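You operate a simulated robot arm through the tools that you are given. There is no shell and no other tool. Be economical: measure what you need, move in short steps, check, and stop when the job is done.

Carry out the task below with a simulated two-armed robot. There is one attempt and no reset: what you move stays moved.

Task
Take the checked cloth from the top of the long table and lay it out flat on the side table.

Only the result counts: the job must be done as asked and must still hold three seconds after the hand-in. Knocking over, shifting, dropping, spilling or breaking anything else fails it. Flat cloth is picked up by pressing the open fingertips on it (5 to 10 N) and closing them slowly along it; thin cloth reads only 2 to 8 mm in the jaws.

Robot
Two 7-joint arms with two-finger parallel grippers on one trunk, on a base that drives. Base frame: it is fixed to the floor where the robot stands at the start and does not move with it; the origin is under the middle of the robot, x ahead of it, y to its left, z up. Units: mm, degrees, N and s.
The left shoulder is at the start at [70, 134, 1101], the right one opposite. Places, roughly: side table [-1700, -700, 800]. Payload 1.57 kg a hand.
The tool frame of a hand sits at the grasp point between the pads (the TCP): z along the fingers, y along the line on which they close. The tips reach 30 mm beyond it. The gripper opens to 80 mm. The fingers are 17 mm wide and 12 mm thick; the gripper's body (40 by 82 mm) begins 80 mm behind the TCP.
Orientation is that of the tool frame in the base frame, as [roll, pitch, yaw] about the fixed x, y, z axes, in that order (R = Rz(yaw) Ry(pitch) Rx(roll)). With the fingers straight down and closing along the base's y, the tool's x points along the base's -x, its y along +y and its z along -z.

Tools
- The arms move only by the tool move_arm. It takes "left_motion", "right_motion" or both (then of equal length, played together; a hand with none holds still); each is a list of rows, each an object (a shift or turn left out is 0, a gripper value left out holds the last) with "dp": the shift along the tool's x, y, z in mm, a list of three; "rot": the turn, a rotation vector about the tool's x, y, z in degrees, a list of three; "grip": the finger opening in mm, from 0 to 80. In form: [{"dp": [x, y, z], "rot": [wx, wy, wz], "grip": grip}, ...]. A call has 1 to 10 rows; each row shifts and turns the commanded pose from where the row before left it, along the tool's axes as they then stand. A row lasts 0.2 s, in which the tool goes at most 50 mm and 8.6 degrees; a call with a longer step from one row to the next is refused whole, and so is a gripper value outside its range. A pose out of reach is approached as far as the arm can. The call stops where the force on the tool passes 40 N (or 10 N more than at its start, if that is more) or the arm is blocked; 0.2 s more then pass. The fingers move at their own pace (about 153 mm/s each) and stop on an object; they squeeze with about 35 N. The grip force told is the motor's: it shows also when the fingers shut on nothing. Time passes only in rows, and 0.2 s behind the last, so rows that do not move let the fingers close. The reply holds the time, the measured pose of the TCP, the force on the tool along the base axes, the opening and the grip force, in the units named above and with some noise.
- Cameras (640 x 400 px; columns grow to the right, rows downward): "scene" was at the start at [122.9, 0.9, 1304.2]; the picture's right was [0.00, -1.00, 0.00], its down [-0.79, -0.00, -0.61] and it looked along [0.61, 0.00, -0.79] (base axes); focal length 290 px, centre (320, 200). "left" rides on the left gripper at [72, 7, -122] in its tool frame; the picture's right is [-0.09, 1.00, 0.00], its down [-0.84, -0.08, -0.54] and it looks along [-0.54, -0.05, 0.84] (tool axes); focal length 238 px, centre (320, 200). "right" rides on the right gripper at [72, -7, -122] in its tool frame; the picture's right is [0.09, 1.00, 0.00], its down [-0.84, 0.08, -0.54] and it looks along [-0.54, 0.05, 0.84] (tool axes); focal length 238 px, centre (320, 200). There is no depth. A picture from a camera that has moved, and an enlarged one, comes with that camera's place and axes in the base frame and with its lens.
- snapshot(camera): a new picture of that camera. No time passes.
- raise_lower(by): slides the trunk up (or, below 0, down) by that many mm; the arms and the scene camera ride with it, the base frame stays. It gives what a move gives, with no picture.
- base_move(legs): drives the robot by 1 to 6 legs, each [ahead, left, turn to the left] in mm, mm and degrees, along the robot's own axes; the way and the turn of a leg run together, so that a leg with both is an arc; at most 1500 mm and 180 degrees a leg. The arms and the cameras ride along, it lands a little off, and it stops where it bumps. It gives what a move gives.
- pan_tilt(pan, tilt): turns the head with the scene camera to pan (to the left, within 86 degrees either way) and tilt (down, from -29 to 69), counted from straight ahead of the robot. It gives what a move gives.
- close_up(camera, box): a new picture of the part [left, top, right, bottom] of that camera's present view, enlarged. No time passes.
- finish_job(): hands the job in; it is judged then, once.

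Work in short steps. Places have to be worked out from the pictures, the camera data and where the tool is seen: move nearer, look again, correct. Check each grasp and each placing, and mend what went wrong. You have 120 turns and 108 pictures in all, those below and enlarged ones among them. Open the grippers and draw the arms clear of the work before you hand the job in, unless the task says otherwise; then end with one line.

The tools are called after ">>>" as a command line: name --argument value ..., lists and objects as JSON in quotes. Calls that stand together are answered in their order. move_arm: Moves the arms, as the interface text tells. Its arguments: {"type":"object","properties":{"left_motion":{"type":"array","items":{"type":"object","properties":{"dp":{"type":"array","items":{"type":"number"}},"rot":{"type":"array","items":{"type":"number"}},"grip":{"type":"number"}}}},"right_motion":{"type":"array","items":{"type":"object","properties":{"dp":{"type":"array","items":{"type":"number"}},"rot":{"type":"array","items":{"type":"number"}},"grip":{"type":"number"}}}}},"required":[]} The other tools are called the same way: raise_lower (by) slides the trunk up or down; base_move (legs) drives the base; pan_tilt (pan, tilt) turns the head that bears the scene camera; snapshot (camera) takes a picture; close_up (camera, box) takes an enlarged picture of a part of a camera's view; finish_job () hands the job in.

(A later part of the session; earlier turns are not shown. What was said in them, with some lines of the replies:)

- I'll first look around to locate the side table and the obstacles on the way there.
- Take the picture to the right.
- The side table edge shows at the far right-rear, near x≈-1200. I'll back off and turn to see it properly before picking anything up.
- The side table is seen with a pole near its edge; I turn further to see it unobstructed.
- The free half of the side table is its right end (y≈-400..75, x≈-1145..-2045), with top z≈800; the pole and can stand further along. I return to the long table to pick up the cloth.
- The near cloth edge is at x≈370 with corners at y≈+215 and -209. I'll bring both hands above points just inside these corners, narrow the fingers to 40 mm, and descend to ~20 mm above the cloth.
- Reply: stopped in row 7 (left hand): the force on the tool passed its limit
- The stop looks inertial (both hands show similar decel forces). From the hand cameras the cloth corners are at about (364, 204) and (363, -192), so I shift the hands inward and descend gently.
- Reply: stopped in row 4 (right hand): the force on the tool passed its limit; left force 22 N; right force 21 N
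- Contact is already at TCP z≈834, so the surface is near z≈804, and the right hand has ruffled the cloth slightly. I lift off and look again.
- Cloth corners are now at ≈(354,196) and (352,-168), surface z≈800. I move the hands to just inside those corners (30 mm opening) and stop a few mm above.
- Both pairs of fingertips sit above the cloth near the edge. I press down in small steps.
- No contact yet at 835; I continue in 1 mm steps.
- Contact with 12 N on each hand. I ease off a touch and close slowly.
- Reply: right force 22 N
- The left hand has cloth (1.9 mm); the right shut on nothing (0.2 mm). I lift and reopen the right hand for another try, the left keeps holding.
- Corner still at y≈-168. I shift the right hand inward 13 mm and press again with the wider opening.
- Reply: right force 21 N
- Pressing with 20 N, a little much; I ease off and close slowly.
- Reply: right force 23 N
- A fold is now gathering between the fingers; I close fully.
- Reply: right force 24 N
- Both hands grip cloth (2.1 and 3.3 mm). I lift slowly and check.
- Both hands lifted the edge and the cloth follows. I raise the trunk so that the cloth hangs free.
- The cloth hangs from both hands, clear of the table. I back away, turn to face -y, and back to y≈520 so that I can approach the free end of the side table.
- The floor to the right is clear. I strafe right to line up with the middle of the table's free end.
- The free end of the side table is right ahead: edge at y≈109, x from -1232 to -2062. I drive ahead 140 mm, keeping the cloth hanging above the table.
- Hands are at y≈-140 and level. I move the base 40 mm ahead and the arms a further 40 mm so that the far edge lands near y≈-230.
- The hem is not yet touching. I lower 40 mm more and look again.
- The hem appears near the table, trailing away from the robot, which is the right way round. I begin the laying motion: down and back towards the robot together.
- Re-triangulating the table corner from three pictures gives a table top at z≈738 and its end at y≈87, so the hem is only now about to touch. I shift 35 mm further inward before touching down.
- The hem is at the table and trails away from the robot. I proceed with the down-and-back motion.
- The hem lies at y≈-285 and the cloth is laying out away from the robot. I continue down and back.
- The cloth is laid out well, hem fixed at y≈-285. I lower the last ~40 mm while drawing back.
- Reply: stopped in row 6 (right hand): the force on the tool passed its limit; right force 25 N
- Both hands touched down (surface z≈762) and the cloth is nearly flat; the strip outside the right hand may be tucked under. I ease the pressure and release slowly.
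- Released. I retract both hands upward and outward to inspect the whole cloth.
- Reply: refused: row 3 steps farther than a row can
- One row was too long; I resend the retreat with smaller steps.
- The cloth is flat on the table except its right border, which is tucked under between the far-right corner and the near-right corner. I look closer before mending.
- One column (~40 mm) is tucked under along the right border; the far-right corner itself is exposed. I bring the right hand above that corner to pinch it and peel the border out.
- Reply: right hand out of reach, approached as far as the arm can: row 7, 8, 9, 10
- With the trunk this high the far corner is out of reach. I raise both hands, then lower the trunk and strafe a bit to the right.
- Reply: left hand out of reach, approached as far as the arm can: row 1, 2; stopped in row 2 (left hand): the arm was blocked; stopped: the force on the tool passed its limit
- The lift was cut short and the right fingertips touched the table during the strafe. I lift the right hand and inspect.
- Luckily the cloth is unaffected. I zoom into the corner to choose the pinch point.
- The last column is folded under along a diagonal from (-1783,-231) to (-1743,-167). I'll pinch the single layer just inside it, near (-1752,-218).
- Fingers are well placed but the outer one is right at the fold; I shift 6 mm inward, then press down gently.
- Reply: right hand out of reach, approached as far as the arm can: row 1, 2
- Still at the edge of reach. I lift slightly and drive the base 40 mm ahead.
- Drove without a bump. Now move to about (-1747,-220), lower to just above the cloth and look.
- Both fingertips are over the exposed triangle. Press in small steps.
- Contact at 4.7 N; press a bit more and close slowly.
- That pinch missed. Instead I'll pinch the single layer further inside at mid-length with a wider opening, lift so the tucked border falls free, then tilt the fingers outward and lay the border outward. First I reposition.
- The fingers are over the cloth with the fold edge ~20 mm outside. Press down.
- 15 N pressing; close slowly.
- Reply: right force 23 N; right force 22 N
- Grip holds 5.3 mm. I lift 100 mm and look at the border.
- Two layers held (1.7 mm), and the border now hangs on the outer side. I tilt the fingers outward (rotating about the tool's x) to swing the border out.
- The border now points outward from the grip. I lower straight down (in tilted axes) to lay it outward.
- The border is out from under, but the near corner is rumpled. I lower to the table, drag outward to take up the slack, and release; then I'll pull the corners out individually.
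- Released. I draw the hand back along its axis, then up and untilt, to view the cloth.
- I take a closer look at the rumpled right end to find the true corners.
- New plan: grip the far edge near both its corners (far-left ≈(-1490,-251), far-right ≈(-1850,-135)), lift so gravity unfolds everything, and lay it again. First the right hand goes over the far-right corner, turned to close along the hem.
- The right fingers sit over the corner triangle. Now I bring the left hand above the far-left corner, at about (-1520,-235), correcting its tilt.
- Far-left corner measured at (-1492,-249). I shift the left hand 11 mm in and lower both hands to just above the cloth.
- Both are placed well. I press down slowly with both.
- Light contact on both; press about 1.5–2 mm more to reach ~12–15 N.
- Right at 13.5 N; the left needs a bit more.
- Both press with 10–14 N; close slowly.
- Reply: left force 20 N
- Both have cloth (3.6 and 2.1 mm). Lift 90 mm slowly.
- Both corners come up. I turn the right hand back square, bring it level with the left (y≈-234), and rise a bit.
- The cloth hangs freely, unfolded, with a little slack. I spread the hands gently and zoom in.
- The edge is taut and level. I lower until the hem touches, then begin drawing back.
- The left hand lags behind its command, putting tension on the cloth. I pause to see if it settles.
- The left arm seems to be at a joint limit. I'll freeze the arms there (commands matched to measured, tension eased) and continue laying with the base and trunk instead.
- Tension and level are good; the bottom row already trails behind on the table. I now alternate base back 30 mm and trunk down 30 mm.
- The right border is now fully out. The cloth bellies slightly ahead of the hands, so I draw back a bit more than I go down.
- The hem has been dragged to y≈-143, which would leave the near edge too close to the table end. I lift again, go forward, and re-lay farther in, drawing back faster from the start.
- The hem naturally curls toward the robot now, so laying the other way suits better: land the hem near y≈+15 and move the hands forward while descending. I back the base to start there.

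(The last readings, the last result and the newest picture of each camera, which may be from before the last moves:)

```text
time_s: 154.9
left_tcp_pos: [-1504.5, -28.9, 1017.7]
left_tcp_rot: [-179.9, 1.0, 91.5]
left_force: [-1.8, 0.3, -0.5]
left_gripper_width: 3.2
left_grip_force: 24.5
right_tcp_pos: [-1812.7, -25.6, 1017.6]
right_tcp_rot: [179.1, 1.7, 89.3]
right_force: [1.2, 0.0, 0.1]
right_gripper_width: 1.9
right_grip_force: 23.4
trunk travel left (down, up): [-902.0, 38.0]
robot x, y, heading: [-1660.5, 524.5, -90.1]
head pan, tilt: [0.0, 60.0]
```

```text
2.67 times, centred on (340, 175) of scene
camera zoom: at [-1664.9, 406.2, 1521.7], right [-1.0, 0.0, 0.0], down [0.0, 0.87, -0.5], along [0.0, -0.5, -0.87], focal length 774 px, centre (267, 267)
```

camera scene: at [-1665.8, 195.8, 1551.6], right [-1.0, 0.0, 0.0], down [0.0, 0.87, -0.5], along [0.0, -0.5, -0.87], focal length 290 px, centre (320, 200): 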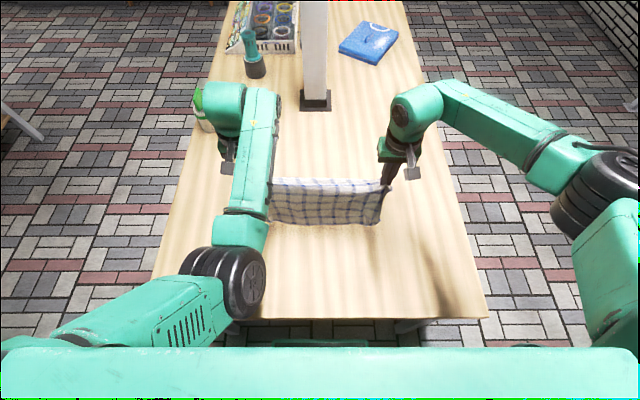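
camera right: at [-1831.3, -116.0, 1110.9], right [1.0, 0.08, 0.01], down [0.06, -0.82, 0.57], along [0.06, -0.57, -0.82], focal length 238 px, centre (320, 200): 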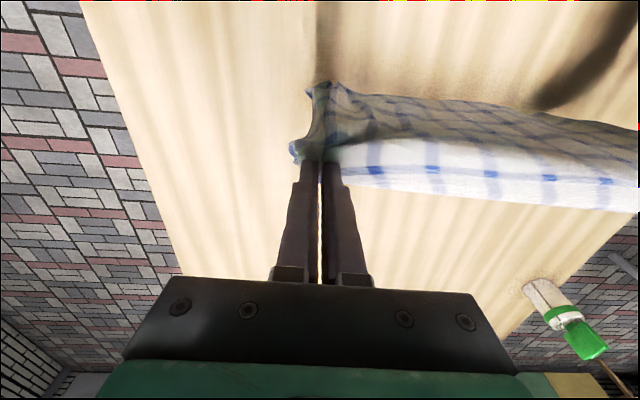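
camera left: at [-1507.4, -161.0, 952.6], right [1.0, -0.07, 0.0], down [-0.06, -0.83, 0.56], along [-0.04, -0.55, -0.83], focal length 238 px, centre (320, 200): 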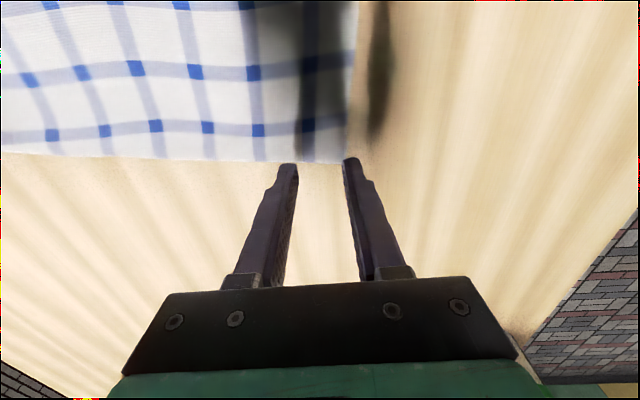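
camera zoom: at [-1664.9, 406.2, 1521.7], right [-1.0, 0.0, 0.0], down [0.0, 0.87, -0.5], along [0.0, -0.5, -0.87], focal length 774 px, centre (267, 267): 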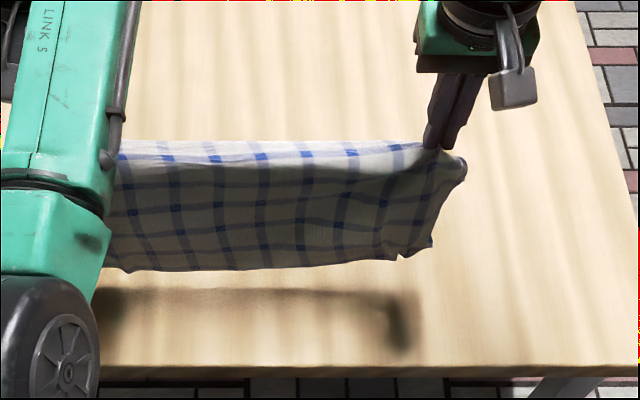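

The hem hangs just above the table at y≈-28. I back 30 mm more, lower to touch, then go forward and down in steps.

>>> base_move --legs '[[-32, 0, 0]]'

>>> raise_lower --by -22

>>> base_move --legs '[[22, 0, 0]]'

>>> raise_lower --by -20

>>> base_move --legs '[[25, 0, 0]]'

>>> close_up --camera "scene" --box '[220, 100, 460, 250]'

```text
time_s: 155.8
left_tcp_pos: [-1504.0, -3.0, 1012.2]
left_tcp_rot: [-179.9, 0.6, 91.5]
left_force: [-2.5, -0.4, 0.2]
left_gripper_width: 3.3
left_grip_force: 24.2
right_tcp_pos: [-1812.0, -0.2, 1013.4]
right_tcp_rot: [179.1, 1.3, 89.5]
right_force: [2.3, -0.6, -0.6]
right_gripper_width: 2.0
right_grip_force: 23.2
trunk travel left (down, up): [-902.0, 38.0]
robot x, y, heading: [-1663.9, 554.0, -90.0]
head pan, tilt: [0.0, 60.0]
```

```text
time_s: 156.4
left_tcp_pos: [-1505.2, 0.4, 993.4]
left_tcp_rot: [-179.9, 0.8, 91.5]
left_force: [-2.7, 0.3, -0.9]
left_gripper_width: 3.0
left_grip_force: 24.4
right_tcp_pos: [-1813.0, 2.6, 992.8]
right_tcp_rot: [179.1, 1.7, 89.5]
right_force: [2.2, -1.0, 0.6]
right_gripper_width: 1.7
right_grip_force: 23.6
trunk travel left (down, up): [-880.0, 60.0]
robot x, y, heading: [-1664.2, 551.7, -90.1]
head pan, tilt: [0.0, 60.0]
```

```text
time_s: 157.2
left_tcp_pos: [-1505.0, -14.6, 996.2]
left_tcp_rot: [-179.8, 1.4, 91.5]
left_force: [-2.2, -0.1, -0.4]
left_gripper_width: 3.0
left_grip_force: 24.7
right_tcp_pos: [-1813.8, -13.5, 998.1]
right_tcp_rot: [179.1, 2.1, 89.4]
right_force: [1.8, 1.2, 0.1]
right_gripper_width: 2.1
right_grip_force: 23.7
trunk travel left (down, up): [-880.0, 60.0]
robot x, y, heading: [-1665.1, 530.2, -90.2]
head pan, tilt: [0.0, 60.0]
```

```text
time_s: 157.9
left_tcp_pos: [-1504.0, -18.9, 974.9]
left_tcp_rot: [-179.9, 1.0, 91.5]
left_force: [-1.4, -0.1, 0.0]
left_gripper_width: 3.1
left_grip_force: 24.4
right_tcp_pos: [-1812.7, -16.2, 976.1]
right_tcp_rot: [179.2, 1.8, 89.3]
right_force: [1.4, -0.3, 0.2]
right_gripper_width: 2.0
right_grip_force: 23.7
trunk travel left (down, up): [-860.0, 80.0]
robot x, y, heading: [-1663.7, 528.4, -89.8]
head pan, tilt: [0.0, 60.0]
```

```text
time_s: 158.7
left_tcp_pos: [-1503.9, -41.0, 976.8]
left_tcp_rot: [-179.9, 1.3, 91.4]
left_force: [-2.2, 0.8, -0.6]
left_gripper_width: 2.9
left_grip_force: 24.3
right_tcp_pos: [-1812.4, -40.1, 977.8]
right_tcp_rot: [179.2, 2.2, 89.3]
right_force: [2.3, 0.2, 0.7]
right_gripper_width: 2.3
right_grip_force: 23.8
trunk travel left (down, up): [-860.0, 80.0]
robot x, y, heading: [-1666.5, 508.7, -90.3]
head pan, tilt: [0.0, 60.0]
```

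```text
2.67 times, centred on (340, 175) of scene
camera zoom: at [-1664.9, 396.2, 1480.3], right [-1.0, 0.0, 0.0], down [0.0, 0.86, -0.5], along [0.0, -0.5, -0.86], focal length 774 px, centre (267, 267)
```

zoom: 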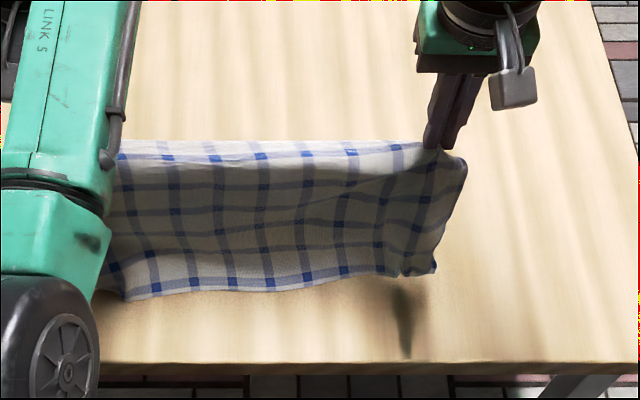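

The hem is down at y≈+7 with its last row lying toward the robot. Continue forward/down in equal steps.

>>> raise_lower --by -30

>>> base_move --legs '[[31, 0, 0]]'

>>> raise_lower --by -30

>>> base_move --legs '[[31, 0, 0]]'

>>> raise_lower --by -30

>>> base_move --legs '[[31, 0, 0]]'

>>> close_up --camera "scene" --box '[220, 100, 460, 250]'

```text
time_s: 159.5
left_tcp_pos: [-1504.5, -45.0, 945.2]
left_tcp_rot: [-179.9, 1.0, 91.6]
left_force: [-2.8, 0.0, -0.5]
left_gripper_width: 3.0
left_grip_force: 24.4
right_tcp_pos: [-1812.7, -43.8, 944.6]
right_tcp_rot: [179.1, 1.7, 89.4]
right_force: [2.3, -0.1, 0.0]
right_gripper_width: 2.0
right_grip_force: 23.1
trunk travel left (down, up): [-830.0, 110.0]
robot x, y, heading: [-1663.1, 508.6, -90.2]
head pan, tilt: [0.0, 60.0]
```

```text
time_s: 160.3
left_tcp_pos: [-1504.1, -71.6, 947.8]
left_tcp_rot: [-179.8, 1.2, 91.5]
left_force: [-3.0, 0.2, -1.4]
left_gripper_width: 3.2
left_grip_force: 23.7
right_tcp_pos: [-1813.5, -68.2, 948.7]
right_tcp_rot: [179.2, 2.1, 89.4]
right_force: [0.9, 0.6, 0.5]
right_gripper_width: 2.0
right_grip_force: 23.2
trunk travel left (down, up): [-830.0, 110.0]
robot x, y, heading: [-1662.1, 473.4, -90.0]
head pan, tilt: [0.0, 60.0]
```

```text
time_s: 161.1
left_tcp_pos: [-1503.6, -76.5, 913.9]
left_tcp_rot: [-179.8, 0.8, 91.5]
left_force: [-0.8, 0.1, 0.3]
left_gripper_width: 3.1
left_grip_force: 24.7
right_tcp_pos: [-1813.0, -75.1, 913.8]
right_tcp_rot: [179.0, 1.7, 89.4]
right_force: [2.0, 0.6, -1.0]
right_gripper_width: 2.1
right_grip_force: 23.7
trunk travel left (down, up): [-800.0, 140.0]
robot x, y, heading: [-1663.9, 472.5, -89.9]
head pan, tilt: [0.0, 60.0]
```

```text
time_s: 161.9
left_tcp_pos: [-1503.9, -102.4, 917.3]
left_tcp_rot: [-179.8, 1.2, 91.5]
left_force: [-2.1, 1.9, -0.1]
left_gripper_width: 3.3
left_grip_force: 24.3
right_tcp_pos: [-1813.6, -100.5, 917.8]
right_tcp_rot: [179.1, 2.0, 89.4]
right_force: [2.1, 0.8, 0.5]
right_gripper_width: 1.8
right_grip_force: 23.6
trunk travel left (down, up): [-800.0, 140.0]
robot x, y, heading: [-1661.5, 444.1, -90.1]
head pan, tilt: [0.0, 60.0]
```

```text
time_s: 162.6
left_tcp_pos: [-1503.7, -108.3, 884.6]
left_tcp_rot: [-179.8, 0.9, 91.6]
left_force: [-2.0, -0.5, -0.1]
left_gripper_width: 2.7
left_grip_force: 23.9
right_tcp_pos: [-1813.6, -103.6, 885.5]
right_tcp_rot: [179.0, 1.7, 89.4]
right_force: [2.9, 0.3, 0.4]
right_gripper_width: 2.1
right_grip_force: 23.2
trunk travel left (down, up): [-770.0, 170.0]
robot x, y, heading: [-1664.1, 441.5, -90.0]
head pan, tilt: [0.0, 60.0]
```

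```text
time_s: 163.5
left_tcp_pos: [-1504.2, -132.8, 888.5]
left_tcp_rot: [-180.0, 1.2, 91.5]
left_force: [-1.9, 0.3, 0.7]
left_gripper_width: 3.2
left_grip_force: 23.8
right_tcp_pos: [-1813.0, -131.5, 889.0]
right_tcp_rot: [179.0, 2.0, 89.4]
right_force: [1.1, 0.0, 0.1]
right_gripper_width: 2.1
right_grip_force: 23.8
trunk travel left (down, up): [-770.0, 170.0]
robot x, y, heading: [-1664.1, 413.6, -90.2]
head pan, tilt: [0.0, 60.0]
```

```text
2.67 times, centred on (340, 175) of scene
camera zoom: at [-1664.9, 302.9, 1390.2], right [-1.0, 0.0, 0.0], down [0.0, 0.86, -0.5], along [0.0, -0.5, -0.86], focal length 774 px, centre (267, 267)
```

zoom: 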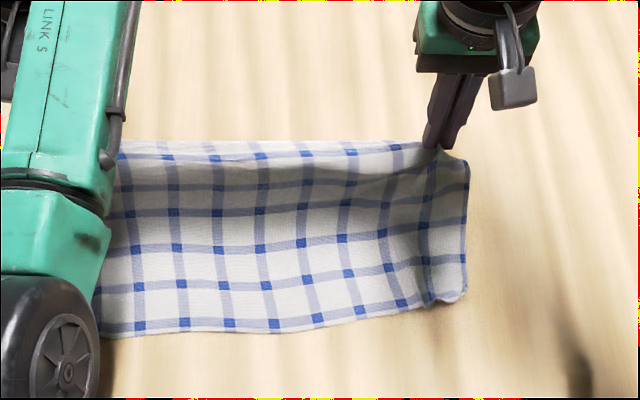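

Laying well. Continue with three more steps to reach just above the table.

>>> raise_lower --by -30

>>> base_move --legs '[[34, 0, 0]]'

>>> raise_lower --by -30

>>> base_move --legs '[[34, 0, 0]]'

>>> raise_lower --by -20

>>> base_move --legs '[[24, 0, 0]]'

>>> close_up --camera "scene" --box '[220, 100, 460, 250]'

```text
time_s: 164.2
left_tcp_pos: [-1503.9, -137.3, 855.2]
left_tcp_rot: [-179.9, 1.0, 91.4]
left_force: [-2.2, -0.1, -0.7]
left_gripper_width: 3.0
left_grip_force: 24.6
right_tcp_pos: [-1812.8, -135.1, 854.2]
right_tcp_rot: [179.1, 1.8, 89.5]
right_force: [1.5, 0.2, -0.6]
right_gripper_width: 2.2
right_grip_force: 23.8
trunk travel left (down, up): [-740.0, 200.0]
robot x, y, heading: [-1662.7, 412.6, -89.7]
head pan, tilt: [0.0, 60.0]
```

```text
time_s: 165.1
left_tcp_pos: [-1504.6, -167.2, 856.8]
left_tcp_rot: [-180.0, 1.3, 91.5]
left_force: [-1.9, 1.4, -0.3]
left_gripper_width: 3.2
left_grip_force: 24.4
right_tcp_pos: [-1813.6, -166.8, 857.3]
right_tcp_rot: [179.0, 1.9, 89.4]
right_force: [2.3, 0.9, 0.4]
right_gripper_width: 2.0
right_grip_force: 23.8
trunk travel left (down, up): [-740.0, 200.0]
robot x, y, heading: [-1661.1, 378.7, -89.7]
head pan, tilt: [0.0, 60.0]
```

```text
time_s: 165.8
left_tcp_pos: [-1504.8, -171.6, 825.4]
left_tcp_rot: [-179.9, 0.9, 91.4]
left_force: [-1.9, -0.4, 0.2]
left_gripper_width: 3.3
left_grip_force: 24.3
right_tcp_pos: [-1812.7, -168.3, 824.4]
right_tcp_rot: [178.9, 1.8, 89.4]
right_force: [2.1, -0.8, -0.3]
right_gripper_width: 2.1
right_grip_force: 23.0
trunk travel left (down, up): [-710.0, 230.0]
robot x, y, heading: [-1661.7, 379.5, -89.8]
head pan, tilt: [0.0, 60.0]
```

```text
time_s: 166.7
left_tcp_pos: [-1505.2, -204.1, 826.1]
left_tcp_rot: [-179.9, 1.2, 91.4]
left_force: [-1.0, 0.2, -0.2]
left_gripper_width: 3.1
left_grip_force: 24.5
right_tcp_pos: [-1812.1, -201.3, 827.4]
right_tcp_rot: [179.0, 1.9, 89.3]
right_force: [2.3, 0.2, -0.6]
right_gripper_width: 1.9
right_grip_force: 23.8
trunk travel left (down, up): [-710.0, 230.0]
robot x, y, heading: [-1660.4, 343.6, -90.1]
head pan, tilt: [0.0, 60.0]
```

```text
time_s: 167.4
left_tcp_pos: [-1504.6, -207.5, 804.7]
left_tcp_rot: [-179.8, 0.9, 91.3]
left_force: [-1.3, -0.3, -0.5]
left_gripper_width: 3.1
left_grip_force: 24.0
right_tcp_pos: [-1813.0, -203.9, 805.2]
right_tcp_rot: [179.0, 1.8, 89.2]
right_force: [1.7, 1.1, -0.8]
right_gripper_width: 1.9
right_grip_force: 23.6
trunk travel left (down, up): [-690.0, 250.0]
robot x, y, heading: [-1662.0, 345.2, -90.3]
head pan, tilt: [0.0, 60.0]
```

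```text
time_s: 168.2
left_tcp_pos: [-1504.9, -227.5, 806.5]
left_tcp_rot: [-180.0, 1.1, 91.4]
left_force: [-2.0, -0.4, -0.5]
left_gripper_width: 3.3
left_grip_force: 24.6
right_tcp_pos: [-1813.1, -224.8, 807.6]
right_tcp_rot: [179.0, 1.9, 89.3]
right_force: [1.3, -0.5, 0.9]
right_gripper_width: 2.0
right_grip_force: 23.8
trunk travel left (down, up): [-690.0, 250.0]
robot x, y, heading: [-1661.8, 320.6, -90.0]
head pan, tilt: [0.0, 60.0]
```

```text
2.67 times, centred on (340, 175) of scene
camera zoom: at [-1665.0, 207.9, 1310.0], right [-1.0, 0.0, 0.0], down [0.0, 0.86, -0.5], along [0.0, -0.5, -0.86], focal length 774 px, centre (267, 267)
```

zoom: 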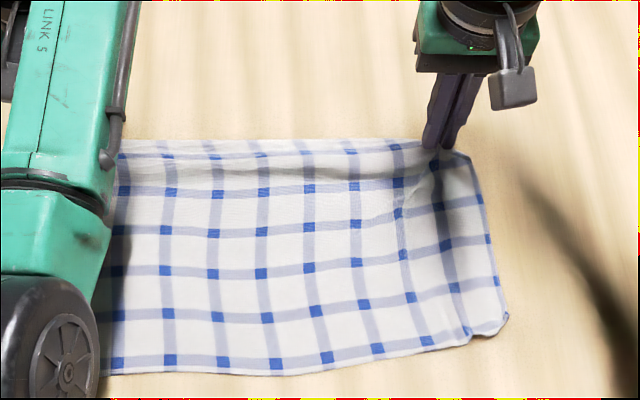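

Almost perfect: the whole cloth is spread with the right border out. I pull another 10 mm forward, lower the last bit, and release.

>>> base_move --legs '[[12, 0, 0]]'

>>> raise_lower --by -11

>>> move_arm --left_motion '[{"grip": 8}, {"grip": 14}, {"grip": 20}, {}, {"dp": [0, 0, -8]}, {"dp": [0, 0, -15]}, {"dp": [0, 0, -20]}, {"dp": [0, 0, -20]}, {}]' --right_motion '[{"grip": 8}, {"grip": 14}, {"grip": 20}, {}, {"dp": [0, 0, -8]}, {"dp": [0, 0, -15]}, {"dp": [0, 0, -20]}, {"dp": [0, 0, -20]}, {}]'

>>> close_up --camera "scene" --box '[220, 100, 460, 250]'

```text
time_s: 168.9
left_tcp_pos: [-1504.9, -240.7, 805.5]
left_tcp_rot: [-179.9, 1.0, 91.5]
left_force: [-1.9, 0.1, 0.2]
left_gripper_width: 3.3
left_grip_force: 23.5
right_tcp_pos: [-1812.6, -237.6, 805.9]
right_tcp_rot: [178.9, 1.9, 89.2]
right_force: [1.2, -0.5, -0.3]
right_gripper_width: 2.0
right_grip_force: 23.5
trunk travel left (down, up): [-690.0, 250.0]
robot x, y, heading: [-1662.3, 310.1, -89.9]
head pan, tilt: [0.0, 60.0]
```

```text
time_s: 169.5
left_tcp_pos: [-1504.7, -241.2, 792.0]
left_tcp_rot: [-179.9, 1.1, 91.5]
left_force: [-1.5, -1.1, 0.0]
left_gripper_width: 3.0
left_grip_force: 24.1
right_tcp_pos: [-1813.0, -238.5, 794.9]
right_tcp_rot: [179.1, 1.9, 89.3]
right_force: [1.7, -0.7, 1.0]
right_gripper_width: 2.0
right_grip_force: 23.6
trunk travel left (down, up): [-679.0, 261.0]
robot x, y, heading: [-1662.4, 309.2, -90.0]
head pan, tilt: [0.0, 60.0]
```

```text
time_s: 171.5
left_tcp_pos: [-1502.1, -238.9, 854.9]
left_tcp_rot: [-179.9, 1.0, 91.4]
left_force: [-0.6, -1.1, 0.0]
left_gripper_width: 20.0
left_grip_force: 0.0
right_tcp_pos: [-1814.7, -238.1, 857.1]
right_tcp_rot: [179.0, 1.8, 89.4]
right_force: [0.1, -0.7, 0.4]
right_gripper_width: 19.9
right_grip_force: 0.0
trunk travel left (down, up): [-679.0, 261.0]
robot x, y, heading: [-1661.4, 308.5, -90.2]
head pan, tilt: [0.0, 60.0]
```

```text
2.67 times, centred on (340, 175) of scene
camera zoom: at [-1665.2, 192.8, 1298.6], right [-1.0, 0.0, 0.0], down [0.0, 0.87, -0.5], along [0.0, -0.5, -0.87], focal length 774 px, centre (267, 267)
```

zoom: 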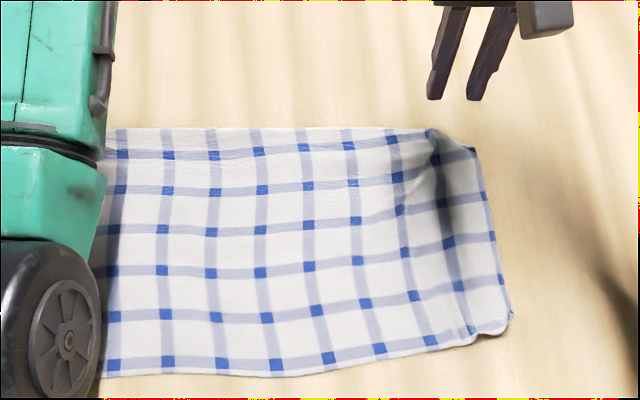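

Released cleanly. I raise the trunk, back off, and inspect the whole cloth.

>>> raise_lower --by 200

>>> base_move --legs '[[-260, 0, 0]]'

>>> move_arm --left_motion '[{"dp": [0, 30, 0]}, {"dp": [0, 40, 0]}, {"dp": [0, 40, 0]}, {"dp": [0, 40, 0]}, {}]' --right_motion '[{"dp": [0, -20, 0]}, {"dp": [0, -20, 0]}, {}, {}, {}]'

>>> pan_tilt --pan 0 --tilt 50

>>> snapshot --camera "scene"

```text
time_s: 173.7
left_tcp_pos: [-1502.5, -239.0, 1056.3]
left_tcp_rot: [-179.9, 1.0, 91.4]
left_force: [-0.2, 1.3, -0.6]
left_gripper_width: 19.9
left_grip_force: 0.0
right_tcp_pos: [-1815.3, -238.1, 1058.3]
right_tcp_rot: [179.0, 1.8, 89.3]
right_force: [0.1, 0.1, -0.2]
right_gripper_width: 19.9
right_grip_force: 0.1
trunk travel left (down, up): [-879.0, 61.0]
robot x, y, heading: [-1665.0, 309.7, -90.0]
head pan, tilt: [0.0, 60.0]
```

```text
time_s: 175.5
left_tcp_pos: [-1503.5, 14.4, 1054.8]
left_tcp_rot: [-180.0, 0.9, 91.3]
left_force: [1.0, 0.1, -0.6]
left_gripper_width: 20.1
left_grip_force: 0.0
right_tcp_pos: [-1814.7, 16.3, 1056.6]
right_tcp_rot: [179.0, 1.7, 89.2]
right_force: [0.2, -0.2, 0.3]
right_gripper_width: 20.1
right_grip_force: 0.1
trunk travel left (down, up): [-879.0, 61.0]
robot x, y, heading: [-1662.5, 563.9, -90.0]
head pan, tilt: [0.0, 60.0]
```

```text
time_s: 176.7
left_tcp_pos: [-1353.0, 21.0, 1056.3]
left_tcp_rot: [-179.9, 1.1, 91.2]
left_force: [0.3, 0.0, 0.7]
left_gripper_width: 19.9
left_grip_force: 0.2
right_tcp_pos: [-1856.4, 18.7, 1055.8]
right_tcp_rot: [178.9, 1.7, 89.2]
right_force: [0.1, 1.0, 0.7]
right_gripper_width: 20.0
right_grip_force: 0.1
trunk travel left (down, up): [-879.0, 61.0]
robot x, y, heading: [-1658.0, 564.0, -90.0]
head pan, tilt: [0.0, 60.0]
```

```text
time_s: 177.4
left_tcp_pos: [-1353.4, 22.0, 1056.9]
left_tcp_rot: [-179.9, 1.0, 91.3]
left_force: [-0.3, 0.5, -0.1]
left_gripper_width: 20.1
left_grip_force: 0.0
right_tcp_pos: [-1854.5, 19.7, 1056.1]
right_tcp_rot: [179.1, 1.8, 89.3]
right_force: [-0.8, 0.1, 0.2]
right_gripper_width: 20.1
right_grip_force: 0.0
trunk travel left (down, up): [-879.0, 61.0]
robot x, y, heading: [-1659.3, 564.4, -90.1]
head pan, tilt: [0.0, 50.0]
```

```text
11 pictures are left
camera scene: at [-1665.3, 438.9, 1511.1], right [-1.0, 0.0, 0.0], down [0.0, 0.77, -0.64], along [0.0, -0.64, -0.77], focal length 290 px, centre (320, 200)
```

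scene: 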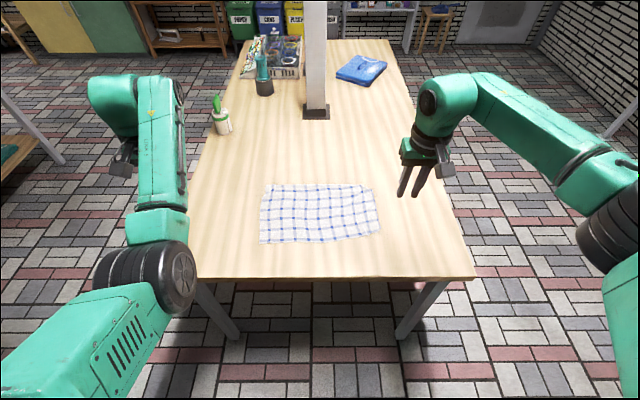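

Nothing else moved. I zoom in on the cloth for a flatness check.

>>> close_up --camera "scene" --box '[248, 170, 392, 260]'

```text
4.44 times, centred on (320, 215) of scene
camera zoom: at [-1665.3, 438.9, 1511.1], right [-1.0, 0.0, 0.0], down [0.0, 0.77, -0.64], along [0.0, -0.64, -0.77], focal length 1289 px, centre (320, 133)
```

zoom: 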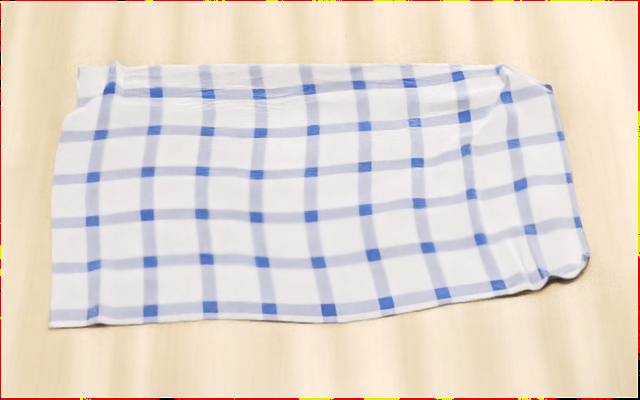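

The cloth lies spread flat on the side table: full depth and nearly full width, all of it inside the table edges. Only slight creases remain. I open the grippers fully and back off to clear the table.

>>> move_arm --left_motion '[{"grip": 80}, {}]' --right_motion '[{"grip": 80}, {}]'

>>> base_move --legs '[[-180, 0, 0]]'

>>> snapshot --camera "scene"

>>> close_up --camera "scene" --box '[248, 120, 392, 210]'

```text
time_s: 178.1
left_tcp_pos: [-1351.3, 21.6, 1055.4]
left_tcp_rot: [-179.9, 0.9, 91.3]
left_force: [0.5, 0.4, 0.6]
left_gripper_width: 79.7
left_grip_force: 0.0
right_tcp_pos: [-1856.4, 20.8, 1055.9]
right_tcp_rot: [179.1, 1.7, 89.3]
right_force: [-0.2, 1.1, 0.9]
right_gripper_width: 79.9
right_grip_force: 0.0
trunk travel left (down, up): [-879.0, 61.0]
robot x, y, heading: [-1663.8, 566.6, -90.3]
head pan, tilt: [0.0, 50.0]
```

```text
time_s: 179.6
left_tcp_pos: [-1350.3, 197.1, 1055.1]
left_tcp_rot: [-179.8, 0.8, 91.3]
left_force: [-0.3, 0.0, -0.8]
left_gripper_width: 80.0
left_grip_force: 0.1
right_tcp_pos: [-1853.9, 195.8, 1053.7]
right_tcp_rot: [178.9, 1.6, 89.3]
right_force: [0.2, 0.3, -0.7]
right_gripper_width: 80.0
right_grip_force: 0.1
trunk travel left (down, up): [-879.0, 61.0]
robot x, y, heading: [-1659.6, 744.0, -89.9]
head pan, tilt: [0.0, 50.0]
```

```text
9 pictures are left
camera scene: at [-1664.1, 612.4, 1510.7], right [-1.0, 0.0, 0.0], down [0.0, 0.77, -0.64], along [0.0, -0.64, -0.77], focal length 290 px, centre (320, 200)
```

scene: 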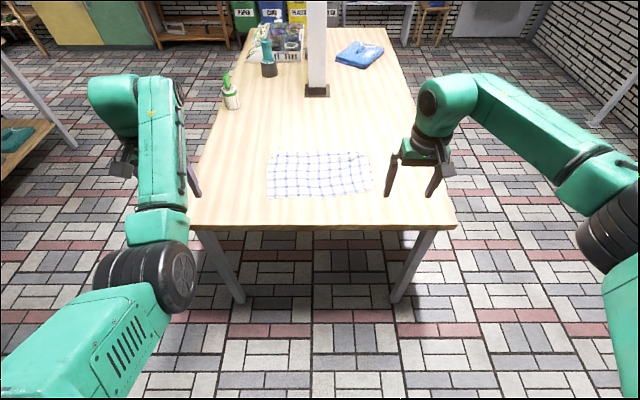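

```text
4.44 times, centred on (320, 165) of scene
camera zoom: at [-1664.1, 612.4, 1510.7], right [-1.0, 0.0, 0.0], down [0.0, 0.77, -0.64], along [0.0, -0.64, -0.77], focal length 1289 px, centre (320, 356)
```

zoom: 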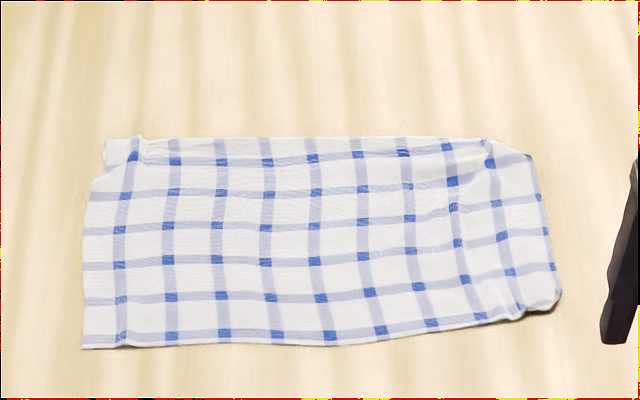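

The cloth lies spread on the side table, the other objects stand undisturbed, and both hands are open and clear, so I hand in the job.

>>> finish_job

```text
The job is handed in.
```

I moved the checked cloth from the long table to the side table and laid it out flat. A few slight creases remain, and by my reading of the last picture a narrow strip (about 20 mm) along the right edge and the near-right corner are still folded under. Nothing else was moved, and both hands are open and clear.
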